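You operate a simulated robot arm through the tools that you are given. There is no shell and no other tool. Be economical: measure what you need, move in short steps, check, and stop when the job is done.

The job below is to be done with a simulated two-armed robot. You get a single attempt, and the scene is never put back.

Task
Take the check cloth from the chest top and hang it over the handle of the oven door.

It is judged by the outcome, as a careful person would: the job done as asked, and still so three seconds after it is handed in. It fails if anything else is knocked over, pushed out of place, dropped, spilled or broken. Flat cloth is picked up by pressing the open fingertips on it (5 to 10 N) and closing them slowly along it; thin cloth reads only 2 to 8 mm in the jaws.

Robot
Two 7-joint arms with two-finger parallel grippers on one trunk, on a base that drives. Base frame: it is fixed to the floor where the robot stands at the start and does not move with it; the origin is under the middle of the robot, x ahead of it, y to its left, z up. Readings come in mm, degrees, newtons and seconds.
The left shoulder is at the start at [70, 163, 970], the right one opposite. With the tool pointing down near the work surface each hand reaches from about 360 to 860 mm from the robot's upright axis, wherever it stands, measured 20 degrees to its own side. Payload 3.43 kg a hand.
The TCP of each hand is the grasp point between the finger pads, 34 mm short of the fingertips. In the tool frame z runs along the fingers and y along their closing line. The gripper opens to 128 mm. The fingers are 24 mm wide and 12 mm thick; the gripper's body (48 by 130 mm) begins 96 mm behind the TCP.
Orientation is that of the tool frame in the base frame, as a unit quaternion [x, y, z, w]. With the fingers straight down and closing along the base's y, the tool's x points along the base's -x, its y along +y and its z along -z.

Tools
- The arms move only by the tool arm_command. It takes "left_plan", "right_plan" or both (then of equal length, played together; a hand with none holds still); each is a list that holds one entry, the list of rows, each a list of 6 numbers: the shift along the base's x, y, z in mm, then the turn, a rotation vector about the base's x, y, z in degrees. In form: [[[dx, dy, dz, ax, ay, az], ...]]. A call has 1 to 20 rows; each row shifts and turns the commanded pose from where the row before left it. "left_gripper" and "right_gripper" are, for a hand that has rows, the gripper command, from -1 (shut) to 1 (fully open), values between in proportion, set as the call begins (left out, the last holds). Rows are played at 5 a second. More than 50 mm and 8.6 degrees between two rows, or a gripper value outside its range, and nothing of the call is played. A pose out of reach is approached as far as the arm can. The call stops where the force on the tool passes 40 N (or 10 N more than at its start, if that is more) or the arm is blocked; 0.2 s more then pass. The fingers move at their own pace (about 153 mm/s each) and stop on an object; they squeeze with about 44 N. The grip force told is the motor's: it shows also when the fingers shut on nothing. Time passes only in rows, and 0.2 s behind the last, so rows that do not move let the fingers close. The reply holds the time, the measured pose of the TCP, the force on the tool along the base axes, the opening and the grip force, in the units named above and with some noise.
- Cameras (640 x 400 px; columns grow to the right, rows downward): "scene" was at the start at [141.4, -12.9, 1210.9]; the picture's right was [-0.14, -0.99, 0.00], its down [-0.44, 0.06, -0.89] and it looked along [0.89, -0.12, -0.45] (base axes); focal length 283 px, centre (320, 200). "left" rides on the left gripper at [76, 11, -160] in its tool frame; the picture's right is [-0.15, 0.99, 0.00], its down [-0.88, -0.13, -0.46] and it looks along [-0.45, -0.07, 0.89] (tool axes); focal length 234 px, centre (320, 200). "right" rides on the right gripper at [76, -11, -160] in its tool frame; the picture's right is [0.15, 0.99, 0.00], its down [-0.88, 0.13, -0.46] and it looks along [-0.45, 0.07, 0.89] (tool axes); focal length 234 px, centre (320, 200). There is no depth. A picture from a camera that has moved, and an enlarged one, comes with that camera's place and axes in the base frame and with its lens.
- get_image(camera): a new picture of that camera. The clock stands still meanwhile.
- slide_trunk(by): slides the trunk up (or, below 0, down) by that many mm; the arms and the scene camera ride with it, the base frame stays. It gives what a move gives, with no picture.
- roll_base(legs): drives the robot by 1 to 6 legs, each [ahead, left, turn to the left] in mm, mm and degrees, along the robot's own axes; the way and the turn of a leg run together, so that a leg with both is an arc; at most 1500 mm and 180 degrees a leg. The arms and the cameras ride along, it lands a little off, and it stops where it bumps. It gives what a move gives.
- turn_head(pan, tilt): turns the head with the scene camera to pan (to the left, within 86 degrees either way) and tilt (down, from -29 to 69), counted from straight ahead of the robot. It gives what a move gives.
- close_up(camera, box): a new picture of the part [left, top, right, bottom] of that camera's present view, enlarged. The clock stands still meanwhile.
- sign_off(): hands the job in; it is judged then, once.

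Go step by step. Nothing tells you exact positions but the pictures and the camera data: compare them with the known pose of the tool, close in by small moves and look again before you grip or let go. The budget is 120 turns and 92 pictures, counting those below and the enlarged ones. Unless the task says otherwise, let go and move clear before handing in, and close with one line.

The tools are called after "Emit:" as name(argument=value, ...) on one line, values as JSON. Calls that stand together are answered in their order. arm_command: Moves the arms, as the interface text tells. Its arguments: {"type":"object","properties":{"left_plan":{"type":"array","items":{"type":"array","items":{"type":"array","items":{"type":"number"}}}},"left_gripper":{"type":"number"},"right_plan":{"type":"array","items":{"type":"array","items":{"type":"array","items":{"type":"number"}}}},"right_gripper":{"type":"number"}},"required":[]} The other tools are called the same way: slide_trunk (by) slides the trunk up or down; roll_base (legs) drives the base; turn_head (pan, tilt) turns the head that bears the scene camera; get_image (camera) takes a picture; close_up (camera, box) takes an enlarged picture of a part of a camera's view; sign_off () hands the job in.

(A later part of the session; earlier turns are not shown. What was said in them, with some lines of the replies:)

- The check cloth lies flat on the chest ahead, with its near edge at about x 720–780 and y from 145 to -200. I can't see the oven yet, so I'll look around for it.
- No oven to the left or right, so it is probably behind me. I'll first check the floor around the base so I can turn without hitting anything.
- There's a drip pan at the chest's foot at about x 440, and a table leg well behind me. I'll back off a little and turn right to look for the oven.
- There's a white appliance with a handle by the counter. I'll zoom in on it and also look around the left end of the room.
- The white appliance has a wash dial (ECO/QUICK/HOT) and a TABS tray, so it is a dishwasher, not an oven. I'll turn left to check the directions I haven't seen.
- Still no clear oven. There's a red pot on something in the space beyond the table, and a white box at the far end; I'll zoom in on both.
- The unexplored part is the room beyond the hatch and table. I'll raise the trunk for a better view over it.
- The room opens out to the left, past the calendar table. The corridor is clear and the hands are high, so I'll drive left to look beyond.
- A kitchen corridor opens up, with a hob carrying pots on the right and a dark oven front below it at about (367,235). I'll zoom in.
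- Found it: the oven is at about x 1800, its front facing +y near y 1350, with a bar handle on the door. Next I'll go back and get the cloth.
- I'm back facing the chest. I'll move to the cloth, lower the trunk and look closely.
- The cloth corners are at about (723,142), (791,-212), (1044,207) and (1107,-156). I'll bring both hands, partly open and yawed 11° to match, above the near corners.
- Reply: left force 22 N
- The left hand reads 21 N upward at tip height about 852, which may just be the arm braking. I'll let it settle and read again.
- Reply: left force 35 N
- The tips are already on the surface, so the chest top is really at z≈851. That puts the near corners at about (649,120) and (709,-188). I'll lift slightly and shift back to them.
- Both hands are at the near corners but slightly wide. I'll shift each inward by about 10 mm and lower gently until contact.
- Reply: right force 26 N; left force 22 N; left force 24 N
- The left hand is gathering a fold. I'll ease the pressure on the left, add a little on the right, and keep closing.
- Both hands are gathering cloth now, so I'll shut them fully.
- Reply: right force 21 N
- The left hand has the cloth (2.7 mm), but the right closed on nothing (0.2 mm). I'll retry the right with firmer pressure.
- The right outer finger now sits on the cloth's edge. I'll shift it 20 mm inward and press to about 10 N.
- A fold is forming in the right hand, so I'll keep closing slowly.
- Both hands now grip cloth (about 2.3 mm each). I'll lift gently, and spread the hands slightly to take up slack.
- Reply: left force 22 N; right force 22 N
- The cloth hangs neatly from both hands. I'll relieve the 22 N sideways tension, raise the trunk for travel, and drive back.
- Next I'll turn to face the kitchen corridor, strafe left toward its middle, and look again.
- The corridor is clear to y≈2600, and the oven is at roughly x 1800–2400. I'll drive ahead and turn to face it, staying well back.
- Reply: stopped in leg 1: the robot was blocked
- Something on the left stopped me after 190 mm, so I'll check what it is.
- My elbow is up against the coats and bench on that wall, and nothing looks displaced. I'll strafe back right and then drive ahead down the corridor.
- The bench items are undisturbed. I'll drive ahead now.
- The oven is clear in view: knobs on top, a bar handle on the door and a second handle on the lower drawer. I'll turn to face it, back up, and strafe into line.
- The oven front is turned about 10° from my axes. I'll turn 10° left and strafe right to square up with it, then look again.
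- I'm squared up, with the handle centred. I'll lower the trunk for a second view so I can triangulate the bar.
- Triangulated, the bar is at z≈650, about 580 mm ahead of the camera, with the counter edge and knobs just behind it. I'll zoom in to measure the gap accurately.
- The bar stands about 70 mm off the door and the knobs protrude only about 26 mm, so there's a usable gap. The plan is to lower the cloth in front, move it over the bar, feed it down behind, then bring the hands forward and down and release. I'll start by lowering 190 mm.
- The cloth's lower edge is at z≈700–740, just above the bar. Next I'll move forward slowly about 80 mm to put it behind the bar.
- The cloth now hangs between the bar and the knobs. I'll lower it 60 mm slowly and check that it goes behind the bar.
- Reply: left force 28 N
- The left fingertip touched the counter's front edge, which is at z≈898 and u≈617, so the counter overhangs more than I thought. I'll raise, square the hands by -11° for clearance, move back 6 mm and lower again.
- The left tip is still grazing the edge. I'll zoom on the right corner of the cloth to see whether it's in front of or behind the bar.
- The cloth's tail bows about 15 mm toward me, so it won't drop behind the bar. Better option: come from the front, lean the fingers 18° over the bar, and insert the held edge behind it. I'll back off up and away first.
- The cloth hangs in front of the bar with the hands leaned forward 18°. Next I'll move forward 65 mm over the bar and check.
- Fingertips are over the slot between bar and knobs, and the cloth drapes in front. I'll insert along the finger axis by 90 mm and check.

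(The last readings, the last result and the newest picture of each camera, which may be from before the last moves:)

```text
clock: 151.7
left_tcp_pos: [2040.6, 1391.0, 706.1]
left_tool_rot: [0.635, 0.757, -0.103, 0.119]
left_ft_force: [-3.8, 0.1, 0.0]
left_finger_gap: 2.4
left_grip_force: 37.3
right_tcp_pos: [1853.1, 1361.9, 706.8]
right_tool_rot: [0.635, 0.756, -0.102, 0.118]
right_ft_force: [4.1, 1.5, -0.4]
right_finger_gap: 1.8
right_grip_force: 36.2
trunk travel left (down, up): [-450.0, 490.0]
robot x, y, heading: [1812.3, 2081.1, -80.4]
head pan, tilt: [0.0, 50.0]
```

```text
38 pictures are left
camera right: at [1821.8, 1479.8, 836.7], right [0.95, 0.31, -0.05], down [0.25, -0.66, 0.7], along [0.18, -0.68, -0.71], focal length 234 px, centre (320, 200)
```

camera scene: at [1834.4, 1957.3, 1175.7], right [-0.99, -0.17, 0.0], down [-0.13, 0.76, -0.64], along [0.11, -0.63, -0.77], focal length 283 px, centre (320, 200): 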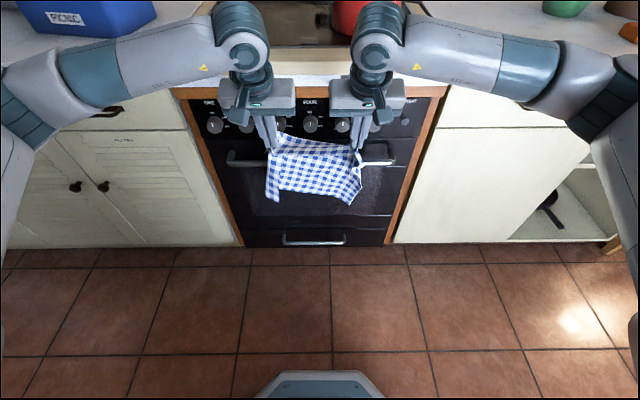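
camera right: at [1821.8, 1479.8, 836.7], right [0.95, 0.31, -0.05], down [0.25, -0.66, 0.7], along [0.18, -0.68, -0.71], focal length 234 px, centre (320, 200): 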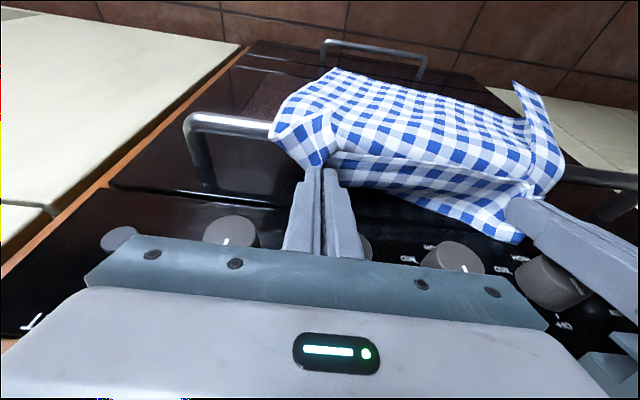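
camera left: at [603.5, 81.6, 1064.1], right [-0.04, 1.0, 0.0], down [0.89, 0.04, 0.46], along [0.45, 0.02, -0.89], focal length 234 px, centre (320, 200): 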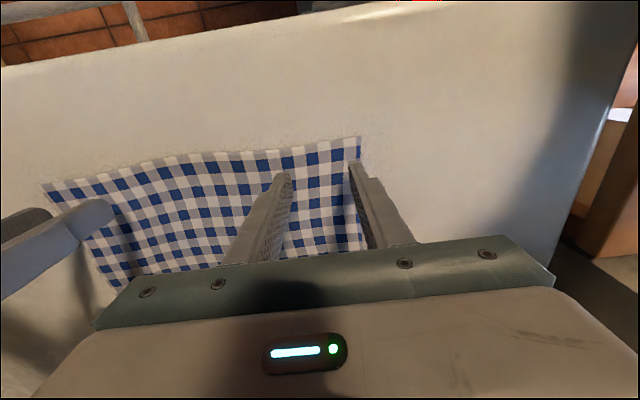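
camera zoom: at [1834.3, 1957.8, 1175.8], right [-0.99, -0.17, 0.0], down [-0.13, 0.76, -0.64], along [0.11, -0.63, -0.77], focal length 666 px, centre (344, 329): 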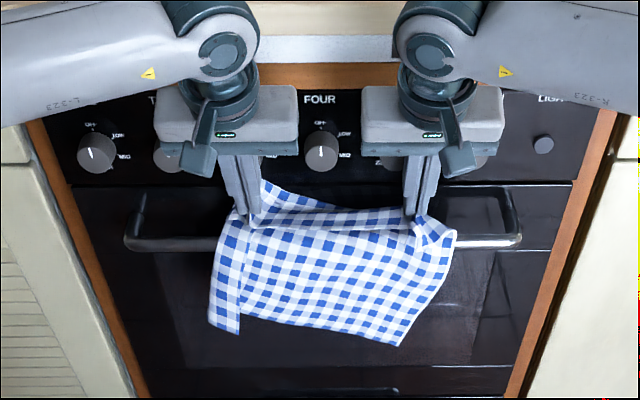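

No contact, and the cloth now lies over the bar's front. I'll continue the insertion another 60 mm.

Emit:
arm_command(left_plan=[[[0.6, -3.7, -11.4, 0, 0, 0], [0.6, -3.7, -11.4, 0, 0, 0], [0.6, -3.7, -11.4, 0, 0, 0], [0.6, -3.7, -11.4, 0, 0, 0], [0.6, -3.7, -11.4, 0, 0, 0], [0, 0, 0, 0, 0, 0]]], right_plan=[[[0.6, -3.7, -11.4, 0, 0, 0], [0.6, -3.7, -11.4, 0, 0, 0], [0.6, -3.7, -11.4, 0, 0, 0], [0.6, -3.7, -11.4, 0, 0, 0], [0.6, -3.7, -11.4, 0, 0, 0], [0, 0, 0, 0, 0, 0]]])

Emit:
close_up(camera="scene", box=[200, 60, 420, 230])

Emit:
get_image(camera="right")

```text
clock: 152.8
left_tcp_pos: [2039.9, 1381.6, 653.4]
left_tool_rot: [0.638, 0.755, -0.098, 0.113]
left_ft_force: [-2.2, 14.8, 7.3]
left_finger_gap: 2.3
left_grip_force: 37.4
right_tcp_pos: [1856.5, 1346.9, 656.3]
right_tool_rot: [0.635, 0.757, -0.102, 0.118]
right_ft_force: [2.1, -0.4, 0.6]
right_finger_gap: 1.9
right_grip_force: 36.3
trunk travel left (down, up): [-450.0, 490.0]
robot x, y, heading: [1812.2, 2089.5, -80.0]
head pan, tilt: [0.0, 50.0]
stopped in row 5 (left hand): the force on the tool passed its limit (the readings are from after the stop); the commanded pose is now the measured one
```

```text
2.35 times, centred on (310, 145) of scene
camera zoom: at [1834.2, 1959.9, 1175.8], right [-0.99, -0.17, 0.0], down [-0.13, 0.75, -0.64], along [0.11, -0.63, -0.77], focal length 666 px, centre (344, 329)
```

zoom: 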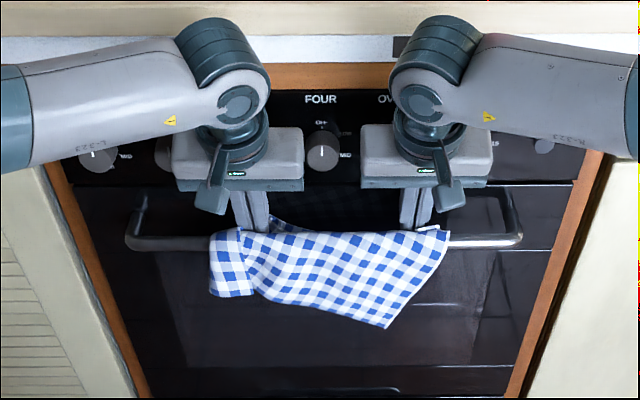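

```text
36 pictures are left
camera right: at [1824.7, 1465.1, 786.2], right [0.95, 0.31, -0.05], down [0.25, -0.66, 0.71], along [0.19, -0.68, -0.71], focal length 234 px, centre (320, 200)
```

right: 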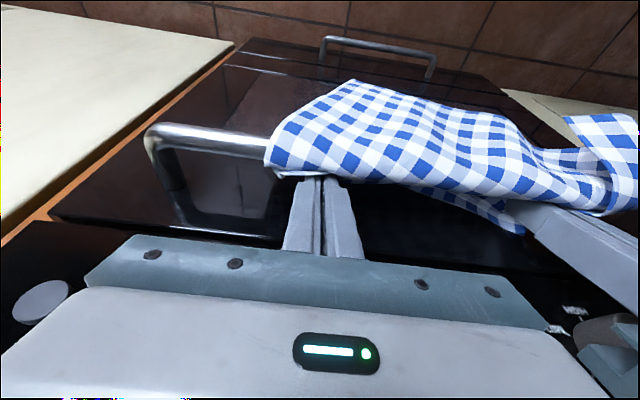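

The left fingertip lightly touched the door and stopped; both tips are now about 30 mm below the bar, behind it. I'll reduce the lean by 6° and try 20 mm deeper so more cloth ends up behind the bar.

Emit:
arm_command(left_plan=[[[-0.3, 2, 0, 2.96, 0.49, 0], [0.2, -1, -7, 2.96, 0.49, 0], [0, 0, -7, 0, 0, 0], [0, 0, -6, 0, 0, 0], [0, 0, 0, 0, 0, 0]]], right_plan=[[[0, 0, 0, 2.96, 0.49, 0], [0, 0, -7, 2.96, 0.49, 0], [0, 0, -7, 0, 0, 0], [0, 0, -9, 0, 0, 0], [0, 0, 0, 0, 0, 0]]])

Emit:
close_up(camera="scene", box=[200, 60, 420, 230])

Emit:
get_image(camera="left")

```text
clock: 153.5
left_tcp_pos: [2039.6, 1384.1, 655.2]
left_tool_rot: [0.641, 0.76, -0.072, 0.079]
left_ft_force: [2.8, 23.9, 19.7]
left_finger_gap: 2.4
left_grip_force: 37.3
right_tcp_pos: [1856.2, 1349.4, 654.7]
right_tool_rot: [0.638, 0.762, -0.07, 0.084]
right_ft_force: [-10.2, 15.0, 12.9]
right_finger_gap: 1.4
right_grip_force: 36.3
trunk travel left (down, up): [-450.0, 490.0]
robot x, y, heading: [1813.1, 2085.1, -80.2]
head pan, tilt: [0.0, 50.0]
stopped in row 3 (left hand): the force on the tool passed its limit (the readings are from after the stop); the commanded pose is now the measured one
```

```text
2.35 times, centred on (310, 145) of scene
camera zoom: at [1832.2, 1967.2, 1176.9], right [-0.99, -0.17, 0.0], down [-0.13, 0.75, -0.65], along [0.11, -0.64, -0.76], focal length 666 px, centre (344, 329)
```

zoom: 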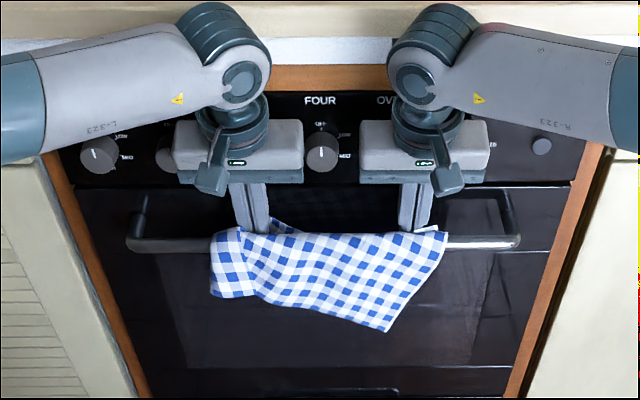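

```text
34 pictures are left
camera left: at [2032.3, 1492.1, 796.3], right [1.0, 0.03, 0.02], down [0.0, -0.77, 0.63], along [0.04, -0.63, -0.77], focal length 234 px, centre (320, 200)
```

left: 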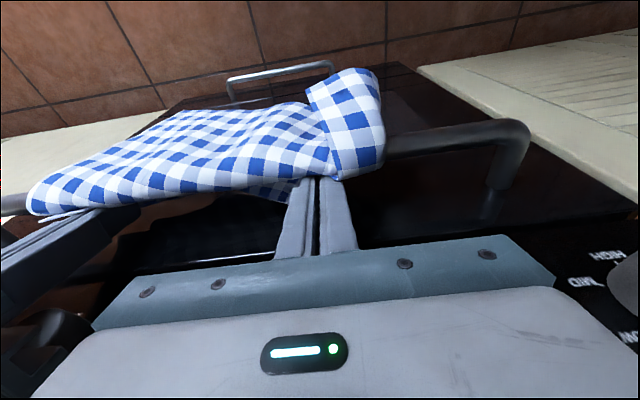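

Both hands were pushed back as the lean decreased, so it's the upper gripper touching the counter or knobs, not the door. I'll lean the other way, to about 25°, and go in from there.

Emit:
arm_command(left_plan=[[[0, 3, 3, -4.28, -0.71, 0], [0.3, -3, 0, -4.28, -0.71, 0], [0.8, -5, 0, -4.28, -0.71, 0], [0, 0, 0, 0, 0, 0], [0, 0, 0, 0, 0, 0]]], right_plan=[[[0, 3, 3, -4.28, -0.71, 0], [0.3, -3, 0, -4.28, -0.71, 0], [0.3, -2, 0, -4.28, -0.71, 0], [0, 0, 0, 0, 0, 0], [0, 0, 0, 0, 0, 0]]])

Emit:
close_up(camera="scene", box=[200, 60, 420, 230])

```text
clock: 154.3
left_tcp_pos: [2040.1, 1383.4, 651.8]
left_tool_rot: [0.633, 0.748, -0.133, 0.151]
left_ft_force: [-1.2, 17.3, 19.1]
left_finger_gap: 2.7
left_grip_force: 37.3
right_tcp_pos: [1857.8, 1346.2, 651.4]
right_tool_rot: [0.628, 0.75, -0.135, 0.159]
right_ft_force: [0.1, -0.4, 0.3]
right_finger_gap: 1.7
right_grip_force: 36.5
trunk travel left (down, up): [-450.0, 490.0]
robot x, y, heading: [1810.6, 2080.1, -80.0]
head pan, tilt: [0.0, 50.0]
stopped in row 3 (left hand): the force on the tool passed its limit (the readings are from after the stop); the commanded pose is now the measured one
```

```text
2.35 times, centred on (310, 145) of scene
camera zoom: at [1833.8, 1962.7, 1176.2], right [-0.99, -0.17, 0.0], down [-0.13, 0.75, -0.65], along [0.11, -0.64, -0.76], focal length 666 px, centre (344, 329)
```

zoom: 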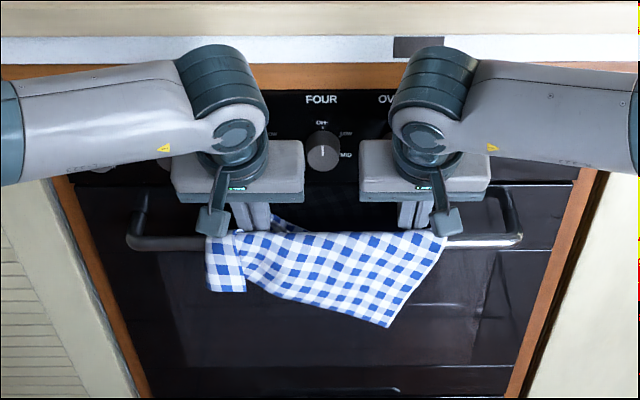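

The right hand is free; the left tip lightly touches the door. I'll pull the left back 4 mm and try going straight down 24 mm in small steps.

Emit:
arm_command(left_plan=[[[-0.7, 4, 0, 0, 0, 0], [0, 0, -6, 0, 0, 0], [0, 0, -6, 0, 0, 0], [0, 0, -6, 0, 0, 0], [0, 0, -6, 0, 0, 0], [0, 0, 0, 0, 0, 0]]], right_plan=[[[0, 0, 0, 0, 0, 0], [0, 0, -6, 0, 0, 0], [0, 0, -6, 0, 0, 0], [0, 0, -6, 0, 0, 0], [0, 0, -6, 0, 0, 0], [0, 0, 0, 0, 0, 0]]])

Emit:
get_image(camera="left")

```text
clock: 155.0
left_tcp_pos: [2040.0, 1381.8, 652.6]
left_tool_rot: [0.63, 0.747, -0.139, 0.157]
left_ft_force: [3.3, 13.5, 20.3]
left_finger_gap: 2.6
left_grip_force: 36.9
right_tcp_pos: [1857.1, 1346.6, 648.5]
right_tool_rot: [0.628, 0.749, -0.136, 0.163]
right_ft_force: [-6.7, 10.4, 14.0]
right_finger_gap: 1.8
right_grip_force: 36.8
trunk travel left (down, up): [-450.0, 490.0]
robot x, y, heading: [1812.2, 2083.9, -80.3]
head pan, tilt: [0.0, 50.0]
stopped in row 3 (left hand): the force on the tool passed its limit (the readings are from after the stop); the commanded pose is now the measured one
```

```text
32 pictures are left
camera left: at [2028.6, 1517.3, 766.9], right [1.0, 0.03, 0.05], down [-0.02, -0.63, 0.78], along [0.06, -0.78, -0.63], focal length 234 px, centre (320, 200)
```

left: 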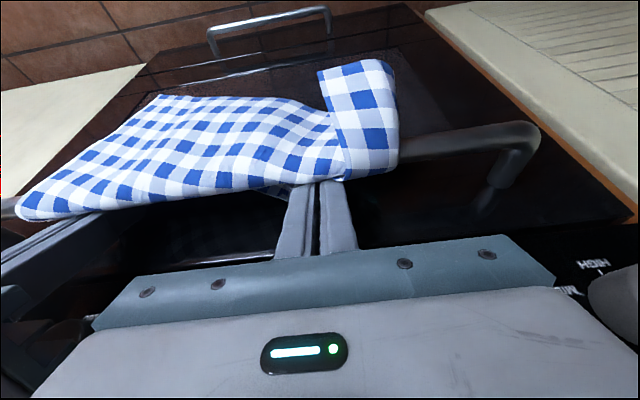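

Both hands resist going deeper, most likely because the cloth is pinched between fingers and bar. This depth (about 35 mm below the bar, plus the flap) will have to do. I'll ease up a little to unload, then check forces.

Emit:
arm_command(left_plan=[[[0, 0, 5, 0, 0, 0], [0, 0, 2, 0, 0, 0], [0, 0, 0, 0, 0, 0]]], right_plan=[[[0, 0, 5, 0, 0, 0], [0, 0, 2, 0, 0, 0], [0, 0, 0, 0, 0, 0]]])

Emit:
get_image(camera="right")

```text
clock: 155.8
left_tcp_pos: [2040.1, 1381.7, 652.7]
left_tool_rot: [0.632, 0.747, -0.137, 0.154]
left_ft_force: [-3.7, 27.0, -1.0]
left_finger_gap: 2.2
left_grip_force: 37.2
right_tcp_pos: [1858.1, 1345.3, 651.2]
right_tool_rot: [0.627, 0.75, -0.134, 0.16]
right_ft_force: [-1.4, 10.7, -3.6]
right_finger_gap: 1.8
right_grip_force: 36.9
trunk travel left (down, up): [-450.0, 490.0]
robot x, y, heading: [1811.2, 2084.6, -80.1]
head pan, tilt: [0.0, 50.0]
```

```text
31 pictures are left
camera right: at [1824.0, 1477.4, 766.1], right [0.95, 0.31, -0.06], down [0.24, -0.59, 0.78], along [0.2, -0.75, -0.63], focal length 234 px, centre (320, 200)
```

right: 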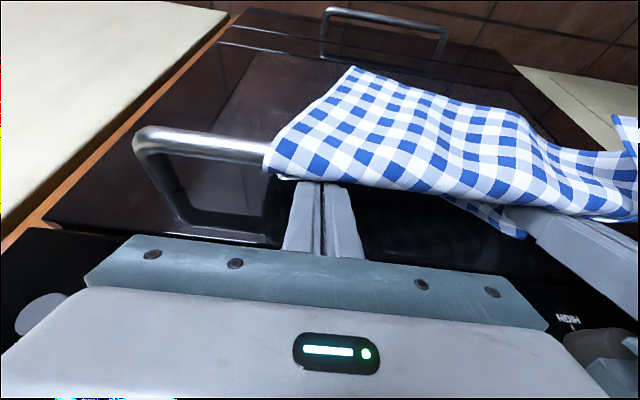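

The vertical force vanished and the remaining force is purely away from the door, so it's the tips pressing the door. I'll back both hands off the door, reduce the lean slightly and then go down.

Emit:
arm_command(left_plan=[[[-0.8, 5, 0, 0, 0, 0], [-0.8, 5, 0, 2.5, 0.4, 0], [0, 0, 0, 2.5, 0.4, 0], [0, 0, 0, 0, 0, 0]]], right_plan=[[[-0.6, 4, 0, 0, 0, 0], [-0.6, 4, 0, 2.5, 0.4, 0], [0, 0, 0, 2.5, 0.4, 0], [0, 0, 0, 0, 0, 0]]])

Emit:
arm_command(left_plan=[[[0, 0, -6, 0, 0, 0], [0, 0, -6, 0, 0, 0], [0, 0, -6, 0, 0, 0], [0, 0, -6, 0, 0, 0], [0, 0, 0, 0, 0, 0]]], right_plan=[[[0, 0, -6, 0, 0, 0], [0, 0, -6, 0, 0, 0], [0, 0, -6, 0, 0, 0], [0, 0, -6, 0, 0, 0], [0, 0, 0, 0, 0, 0]]])

```text
clock: 156.8
left_tcp_pos: [2040.2, 1387.1, 655.4]
left_tool_rot: [0.636, 0.754, -0.11, 0.123]
left_ft_force: [-1.8, -13.9, 12.1]
left_finger_gap: 2.7
left_grip_force: 36.9
right_tcp_pos: [1855.9, 1350.4, 651.7]
right_tool_rot: [0.634, 0.755, -0.106, 0.128]
right_ft_force: [1.8, -1.8, 2.7]
right_finger_gap: 1.7
right_grip_force: 36.5
trunk travel left (down, up): [-450.0, 490.0]
robot x, y, heading: [1810.5, 2083.8, -80.4]
head pan, tilt: [0.0, 50.0]
```

```text
clock: 157.5
left_tcp_pos: [2038.5, 1386.4, 651.8]
left_tool_rot: [0.636, 0.752, -0.116, 0.128]
left_ft_force: [2.7, -7.8, 14.2]
left_finger_gap: 2.6
left_grip_force: 37.2
right_tcp_pos: [1852.6, 1349.1, 647.3]
right_tool_rot: [0.637, 0.751, -0.109, 0.134]
right_ft_force: [-11.2, 13.2, 17.3]
right_finger_gap: 1.6
right_grip_force: 36.8
trunk travel left (down, up): [-450.0, 490.0]
robot x, y, heading: [1813.3, 2084.6, -80.3]
head pan, tilt: [0.0, 50.0]
stopped in row 3 (right hand): the force on the tool passed its limit (the readings are from after the stop); the commanded pose is now the measured one
```

Going down is mechanically blocked at this depth, so I'll accept it. I'll unload slightly, then open only the left hand as a test while the right holds.

Emit:
arm_command(left_plan=[[[0.4, -2.5, 4, 0, 0, 0], [0, 0, 0, 0, 0, 0]]], right_plan=[[[0, 0, 5, 0, 0, 0], [0, 0, 0, 0, 0, 0]]])

Emit:
arm_command(left_plan=[[[0, 0, 0, 0, 0, 0], [0, 0, 0, 0, 0, 0], [0, 0, 0, 0, 0, 0], [0, 0, 0, 0, 0, 0], [0, 0, 0, 0, 0, 0]]], left_gripper=-0.6)

Emit:
get_image(camera="left")

Emit:
close_up(camera="scene", box=[200, 60, 420, 230])

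```text
clock: 158.1
left_tcp_pos: [2037.8, 1386.0, 652.0]
left_tool_rot: [0.636, 0.753, -0.113, 0.126]
left_ft_force: [1.1, 4.2, 16.9]
left_finger_gap: 2.6
left_grip_force: 37.2
right_tcp_pos: [1854.6, 1350.1, 648.9]
right_tool_rot: [0.636, 0.752, -0.109, 0.131]
right_ft_force: [-1.5, 3.4, 5.1]
right_finger_gap: 1.5
right_grip_force: 36.4
trunk travel left (down, up): [-450.0, 490.0]
robot x, y, heading: [1813.2, 2078.8, -80.1]
head pan, tilt: [0.0, 50.0]
```

```text
clock: 159.3
left_tcp_pos: [2038.2, 1384.4, 651.3]
left_tool_rot: [0.635, 0.754, -0.113, 0.125]
left_ft_force: [-1.0, 5.8, 19.6]
left_finger_gap: 24.3
left_grip_force: 0.1
right_tcp_pos: [1853.6, 1348.9, 649.7]
right_tool_rot: [0.637, 0.752, -0.108, 0.131]
right_ft_force: [0.9, -1.4, 0.4]
right_finger_gap: 1.4
right_grip_force: 36.9
trunk travel left (down, up): [-450.0, 490.0]
robot x, y, heading: [1813.3, 2084.3, -80.3]
head pan, tilt: [0.0, 50.0]
```

```text
30 pictures are left
camera left: at [2028.7, 1509.9, 777.0], right [1.0, 0.03, 0.04], down [-0.01, -0.69, 0.72], along [0.05, -0.72, -0.69], focal length 234 px, centre (320, 200)
```

left: 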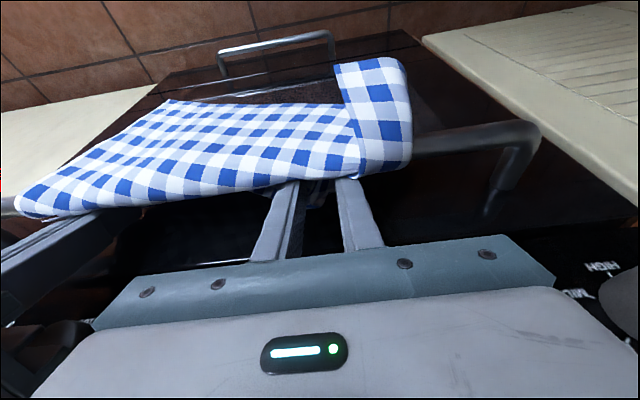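

```text
2.35 times, centred on (310, 145) of scene
camera zoom: at [1833.2, 1961.3, 1176.1], right [-0.99, -0.17, 0.0], down [-0.13, 0.75, -0.64], along [0.11, -0.64, -0.76], focal length 666 px, centre (344, 329)
```

zoom: 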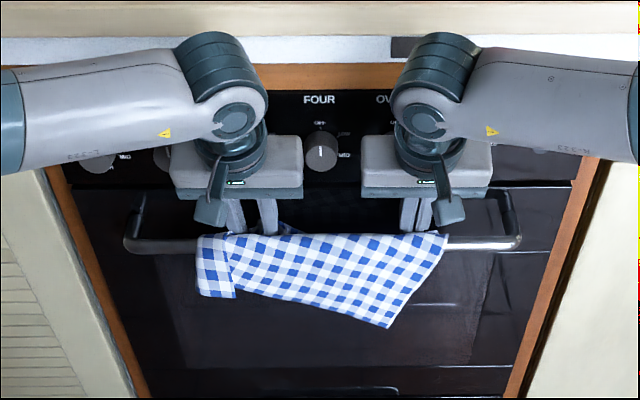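

The left side stays draped with its hand open. I'll withdraw the left hand slowly up along its finger axis.

Emit:
arm_command(left_plan=[[[-0.5, 3, 9.5, 0, 0, 0], [-0.5, 3, 9.5, 0, 0, 0], [-0.5, 3, 9.5, 0, 0, 0], [-0.5, 3, 9.5, 0, 0, 0], [-0.5, 3, 9.5, 0, 0, 0], [-0.5, 3, 9.5, 0, 0, 0], [0, 0, 0, 0, 0, 0]]])

Emit:
get_image(camera="left")

Emit:
close_up(camera="scene", box=[200, 60, 420, 230])

```text
clock: 160.9
left_tcp_pos: [2035.7, 1402.7, 705.8]
left_tool_rot: [0.636, 0.753, -0.112, 0.125]
left_ft_force: [-0.2, -0.5, -0.9]
left_finger_gap: 25.7
left_grip_force: 0.1
right_tcp_pos: [1854.2, 1348.0, 649.5]
right_tool_rot: [0.636, 0.752, -0.108, 0.131]
right_ft_force: [-9.4, -2.6, 12.9]
right_finger_gap: 1.7
right_grip_force: 36.1
trunk travel left (down, up): [-450.0, 490.0]
robot x, y, heading: [1816.1, 2085.7, -80.0]
head pan, tilt: [0.0, 50.0]
```

```text
28 pictures are left
camera left: at [2026.1, 1526.3, 833.2], right [1.0, 0.03, 0.04], down [-0.01, -0.69, 0.72], along [0.05, -0.72, -0.69], focal length 234 px, centre (320, 200)
```

left: 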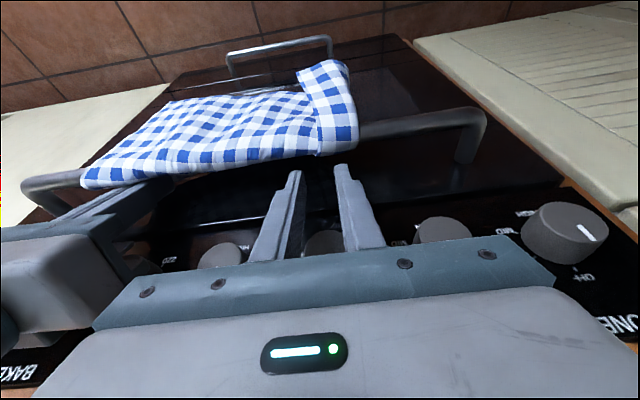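

```text
2.35 times, centred on (310, 145) of scene
camera zoom: at [1832.9, 1959.8, 1176.0], right [-0.99, -0.17, 0.0], down [-0.13, 0.75, -0.64], along [0.11, -0.63, -0.77], focal length 666 px, centre (344, 329)
```

zoom: 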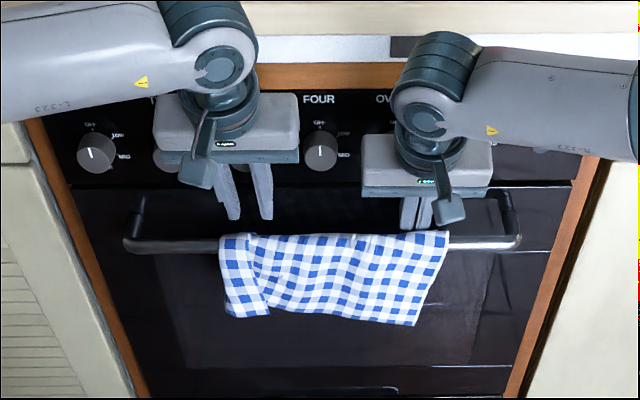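

The left hand is clear and that side stays up. Before releasing the right, I'll use the free left hand's camera to view the left side and see how much hangs behind the bar.

Emit:
arm_command(left_plan=[[[-2, 12, 30, 0, 0, 0], [-5, 30, 25, 0, 0, 0], [-6.5, 40, 10, 0, 0, 0], [-6.5, 40, 0, 0, 0, 0], [44, 7.3, 0, 0, 0, -8], [44, 7.3, 0, 0, 0, -8], [44, 7.3, 0, 0, 0, -8], [44, 7.3, -10, 0, 0, -8], [30, 5, -20, 0, 0, -8], [0, 0, -30, 0, 0, -8], [0, 0, -30, 0, 0, -8], [0, 0, -20, 0, 0, -8], [0, 0, 0, 0, 0, -8], [0, 0, 0, 0, 0, 0]]])

Emit:
get_image(camera="left")

```text
clock: 163.9
left_tcp_pos: [2200.2, 1565.8, 712.2]
left_tool_rot: [0.882, 0.44, -0.152, 0.072]
left_ft_force: [-0.2, -0.5, -0.2]
left_finger_gap: 25.3
left_grip_force: 0.0
left hand out of reach, approached as far as the arm can: row 10, 11, 12, 13
right_tcp_pos: [1853.4, 1349.1, 650.1]
right_tool_rot: [0.635, 0.753, -0.108, 0.132]
right_ft_force: [-9.2, 2.2, 15.4]
right_finger_gap: 1.8
right_grip_force: 36.6
trunk travel left (down, up): [-450.0, 490.0]
robot x, y, heading: [1812.5, 2085.2, -80.4]
head pan, tilt: [0.0, 50.0]
```

```text
26 pictures are left
camera left: at [2283.8, 1657.9, 837.6], right [0.71, -0.71, 0.04], down [-0.51, -0.47, 0.72], along [-0.49, -0.53, -0.69], focal length 234 px, centre (320, 200)
```

left: 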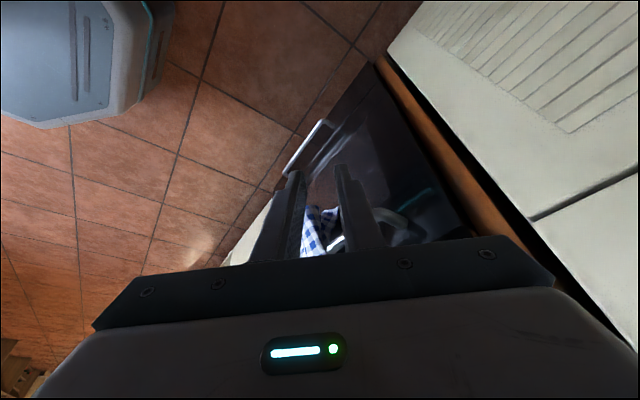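

Emit:
close_up(camera="left", box=[280, 170, 440, 270])

```text
4.00 times, centred on (360, 220) of left
camera zoom: at [2283.8, 1657.9, 837.6], right [0.71, -0.71, 0.04], down [-0.51, -0.47, 0.72], along [-0.49, -0.53, -0.69], focal length 937 px, centre (160, 120)
```

zoom: 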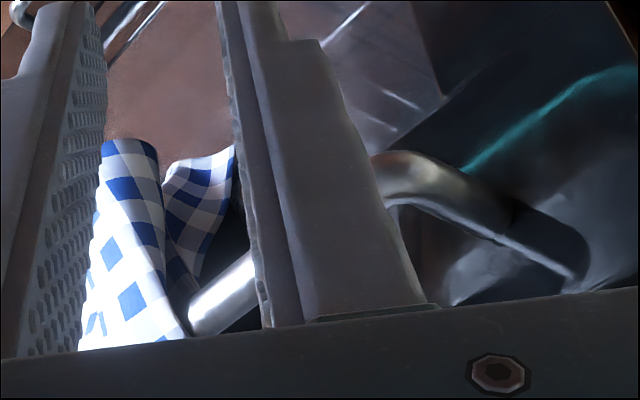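

The side view shows cloth hanging on both sides of the bar, the rear part nearly as long as the front. It's balanced, so I'll release the right hand.

Emit:
arm_command(right_plan=[[[0, 0, 0, 0, 0, 0], [0, 0, 0, 0, 0, 0], [0, 0, 0, 0, 0, 0], [0, 0, 0, 0, 0, 0]]], right_gripper=-0.6)

Emit:
close_up(camera="scene", box=[200, 60, 420, 230])

```text
clock: 164.9
left_tcp_pos: [2201.0, 1566.5, 712.9]
left_tool_rot: [0.882, 0.439, -0.153, 0.071]
left_ft_force: [-0.1, 0.1, -0.6]
left_finger_gap: 25.7
left_grip_force: 0.1
right_tcp_pos: [1855.1, 1350.3, 649.4]
right_tool_rot: [0.636, 0.753, -0.109, 0.131]
right_ft_force: [-8.4, 4.7, 13.5]
right_finger_gap: 25.5
right_grip_force: 0.1
trunk travel left (down, up): [-450.0, 490.0]
robot x, y, heading: [1812.4, 2087.7, -80.5]
head pan, tilt: [0.0, 50.0]
```

```text
2.35 times, centred on (310, 145) of scene
camera zoom: at [1833.0, 1960.8, 1176.0], right [-0.99, -0.17, 0.0], down [-0.13, 0.75, -0.64], along [0.11, -0.63, -0.76], focal length 666 px, centre (344, 329)
```

zoom: 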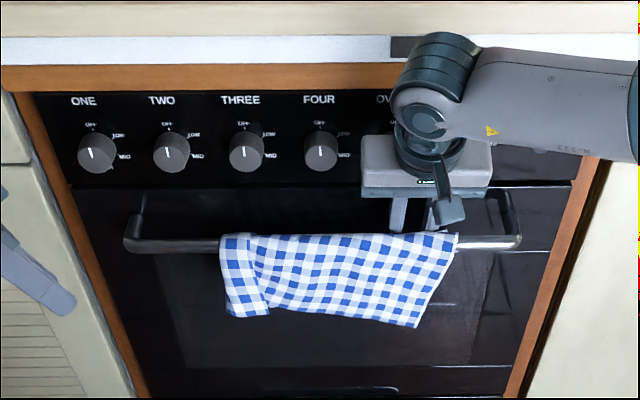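

The cloth is stable and the knobs are still at OFF. I'll withdraw the right hand the same way.

Emit:
arm_command(right_plan=[[[-0.5, 3, 9.5, 0, 0, 0], [-0.5, 3, 9.5, 0, 0, 0], [-0.5, 3, 9.5, 0, 0, 0], [-0.5, 3, 9.5, 0, 0, 0], [-0.5, 3, 9.5, 0, 0, 0], [-0.5, 3, 9.5, 0, 0, 0], [-2, 12, 30, 0, 0, 0], [-5, 30, 25, 0, 0, 0], [-6.5, 40, 10, 0, 0, 0], [-6.5, 40, 0, 0, 0, 0], [0, 0, 0, 0, 0, 0], [0, 0, 0, 0, 0, 0]]])

Emit:
get_image(camera="scene")

```text
clock: 167.5
left_tcp_pos: [2201.0, 1564.4, 710.0]
left_tool_rot: [0.882, 0.44, -0.153, 0.071]
left_ft_force: [0.2, -0.4, -0.2]
left_finger_gap: 25.6
left_grip_force: 0.1
right_tcp_pos: [1831.4, 1488.9, 771.0]
right_tool_rot: [0.637, 0.752, -0.108, 0.13]
right_ft_force: [-0.2, 0.0, -0.1]
right_finger_gap: 25.6
right_grip_force: 0.0
trunk travel left (down, up): [-450.0, 490.0]
robot x, y, heading: [1812.9, 2087.1, -80.3]
head pan, tilt: [0.0, 50.0]
```

```text
23 pictures are left
camera scene: at [1833.9, 1958.8, 1175.8], right [-0.99, -0.17, 0.0], down [-0.13, 0.76, -0.64], along [0.11, -0.63, -0.77], focal length 283 px, centre (320, 200)
```

scene: 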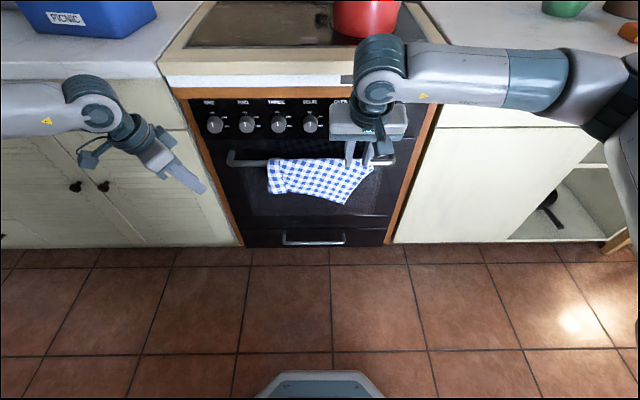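

Both hands are off and the cloth hangs on the bar. I'll back the base away a little for clearance and verify the cloth and surroundings.

Emit:
roll_base(legs=[[-120, 0, 0]])

Emit:
arm_command(right_plan=[[[0, 0, 30, 0, 0, 0], [0, 0, 30, 0, 0, 0], [0, 0, 30, 0, 0, 0], [-20, 0, 30, 0, 0, 0], [-30, 0, 0, 0, 0, 0], [-30, 0, 0, 0, 0, 0], [0, 0, 0, 0, 0, 0], [0, 0, 0, 0, 0, 0], [0, 0, 0, 0, 0, 0], [0, 0, 0, 0, 0, 0]]])

Emit:
close_up(camera="scene", box=[160, 20, 460, 220])

```text
clock: 168.8
left_tcp_pos: [2179.6, 1686.9, 711.0]
left_tool_rot: [0.882, 0.44, -0.153, 0.072]
left_ft_force: [0.5, 0.2, -0.5]
left_finger_gap: 26.0
left_grip_force: 0.0
right_tcp_pos: [1812.3, 1611.9, 769.7]
right_tool_rot: [0.636, 0.753, -0.109, 0.131]
right_ft_force: [-0.3, 0.8, 0.0]
right_finger_gap: 25.6
right_grip_force: 0.1
trunk travel left (down, up): [-450.0, 490.0]
robot x, y, heading: [1791.5, 2204.1, -80.3]
head pan, tilt: [0.0, 50.0]
```

```text
clock: 171.0
left_tcp_pos: [2179.6, 1685.7, 710.3]
left_tool_rot: [0.882, 0.441, -0.153, 0.071]
left_ft_force: [-0.1, 0.8, 0.1]
left_finger_gap: 25.5
left_grip_force: 0.1
right_tcp_pos: [1731.8, 1609.2, 889.3]
right_tool_rot: [0.636, 0.753, -0.107, 0.131]
right_ft_force: [0.0, 0.1, -0.6]
right_finger_gap: 25.4
right_grip_force: 0.1
trunk travel left (down, up): [-450.0, 490.0]
robot x, y, heading: [1789.1, 2204.6, -80.3]
head pan, tilt: [0.0, 50.0]
```

```text
2.00 times, centred on (310, 120) of scene
camera zoom: at [1813.3, 2079.4, 1175.8], right [-0.99, -0.17, 0.0], down [-0.13, 0.76, -0.64], along [0.11, -0.63, -0.77], focal length 566 px, centre (340, 360)
```

zoom: 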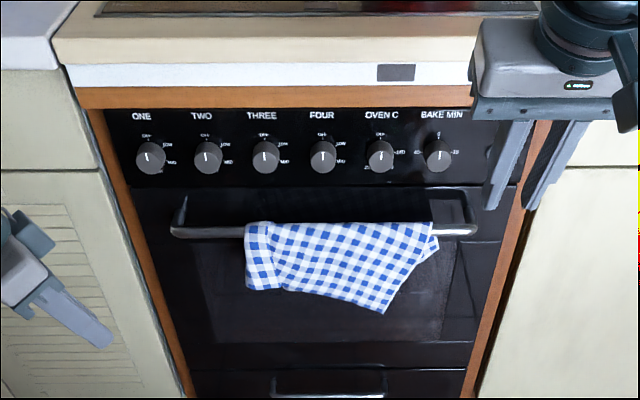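

The cloth hangs steadily on both sides of the bar. One last check that the knobs weren't turned.

Emit:
close_up(camera="scene", box=[220, 60, 400, 180])

```text
3.33 times, centred on (310, 120) of scene
camera zoom: at [1813.3, 2079.4, 1175.8], right [-0.99, -0.17, 0.0], down [-0.13, 0.76, -0.64], along [0.11, -0.63, -0.77], focal length 944 px, centre (353, 467)
```

zoom: 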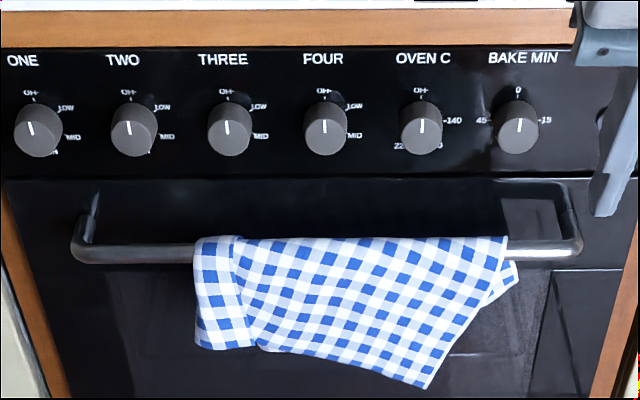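

All knobs still point to OFF or 0, the cloth hangs stably over the bar, and both hands are clear. I'm handing the job in.

Emit:
sign_off()

```text
The job is handed in.
```

The check cloth is hanging over the oven door handle with both hands clear of it, and I saw nothing else knocked over or moved.
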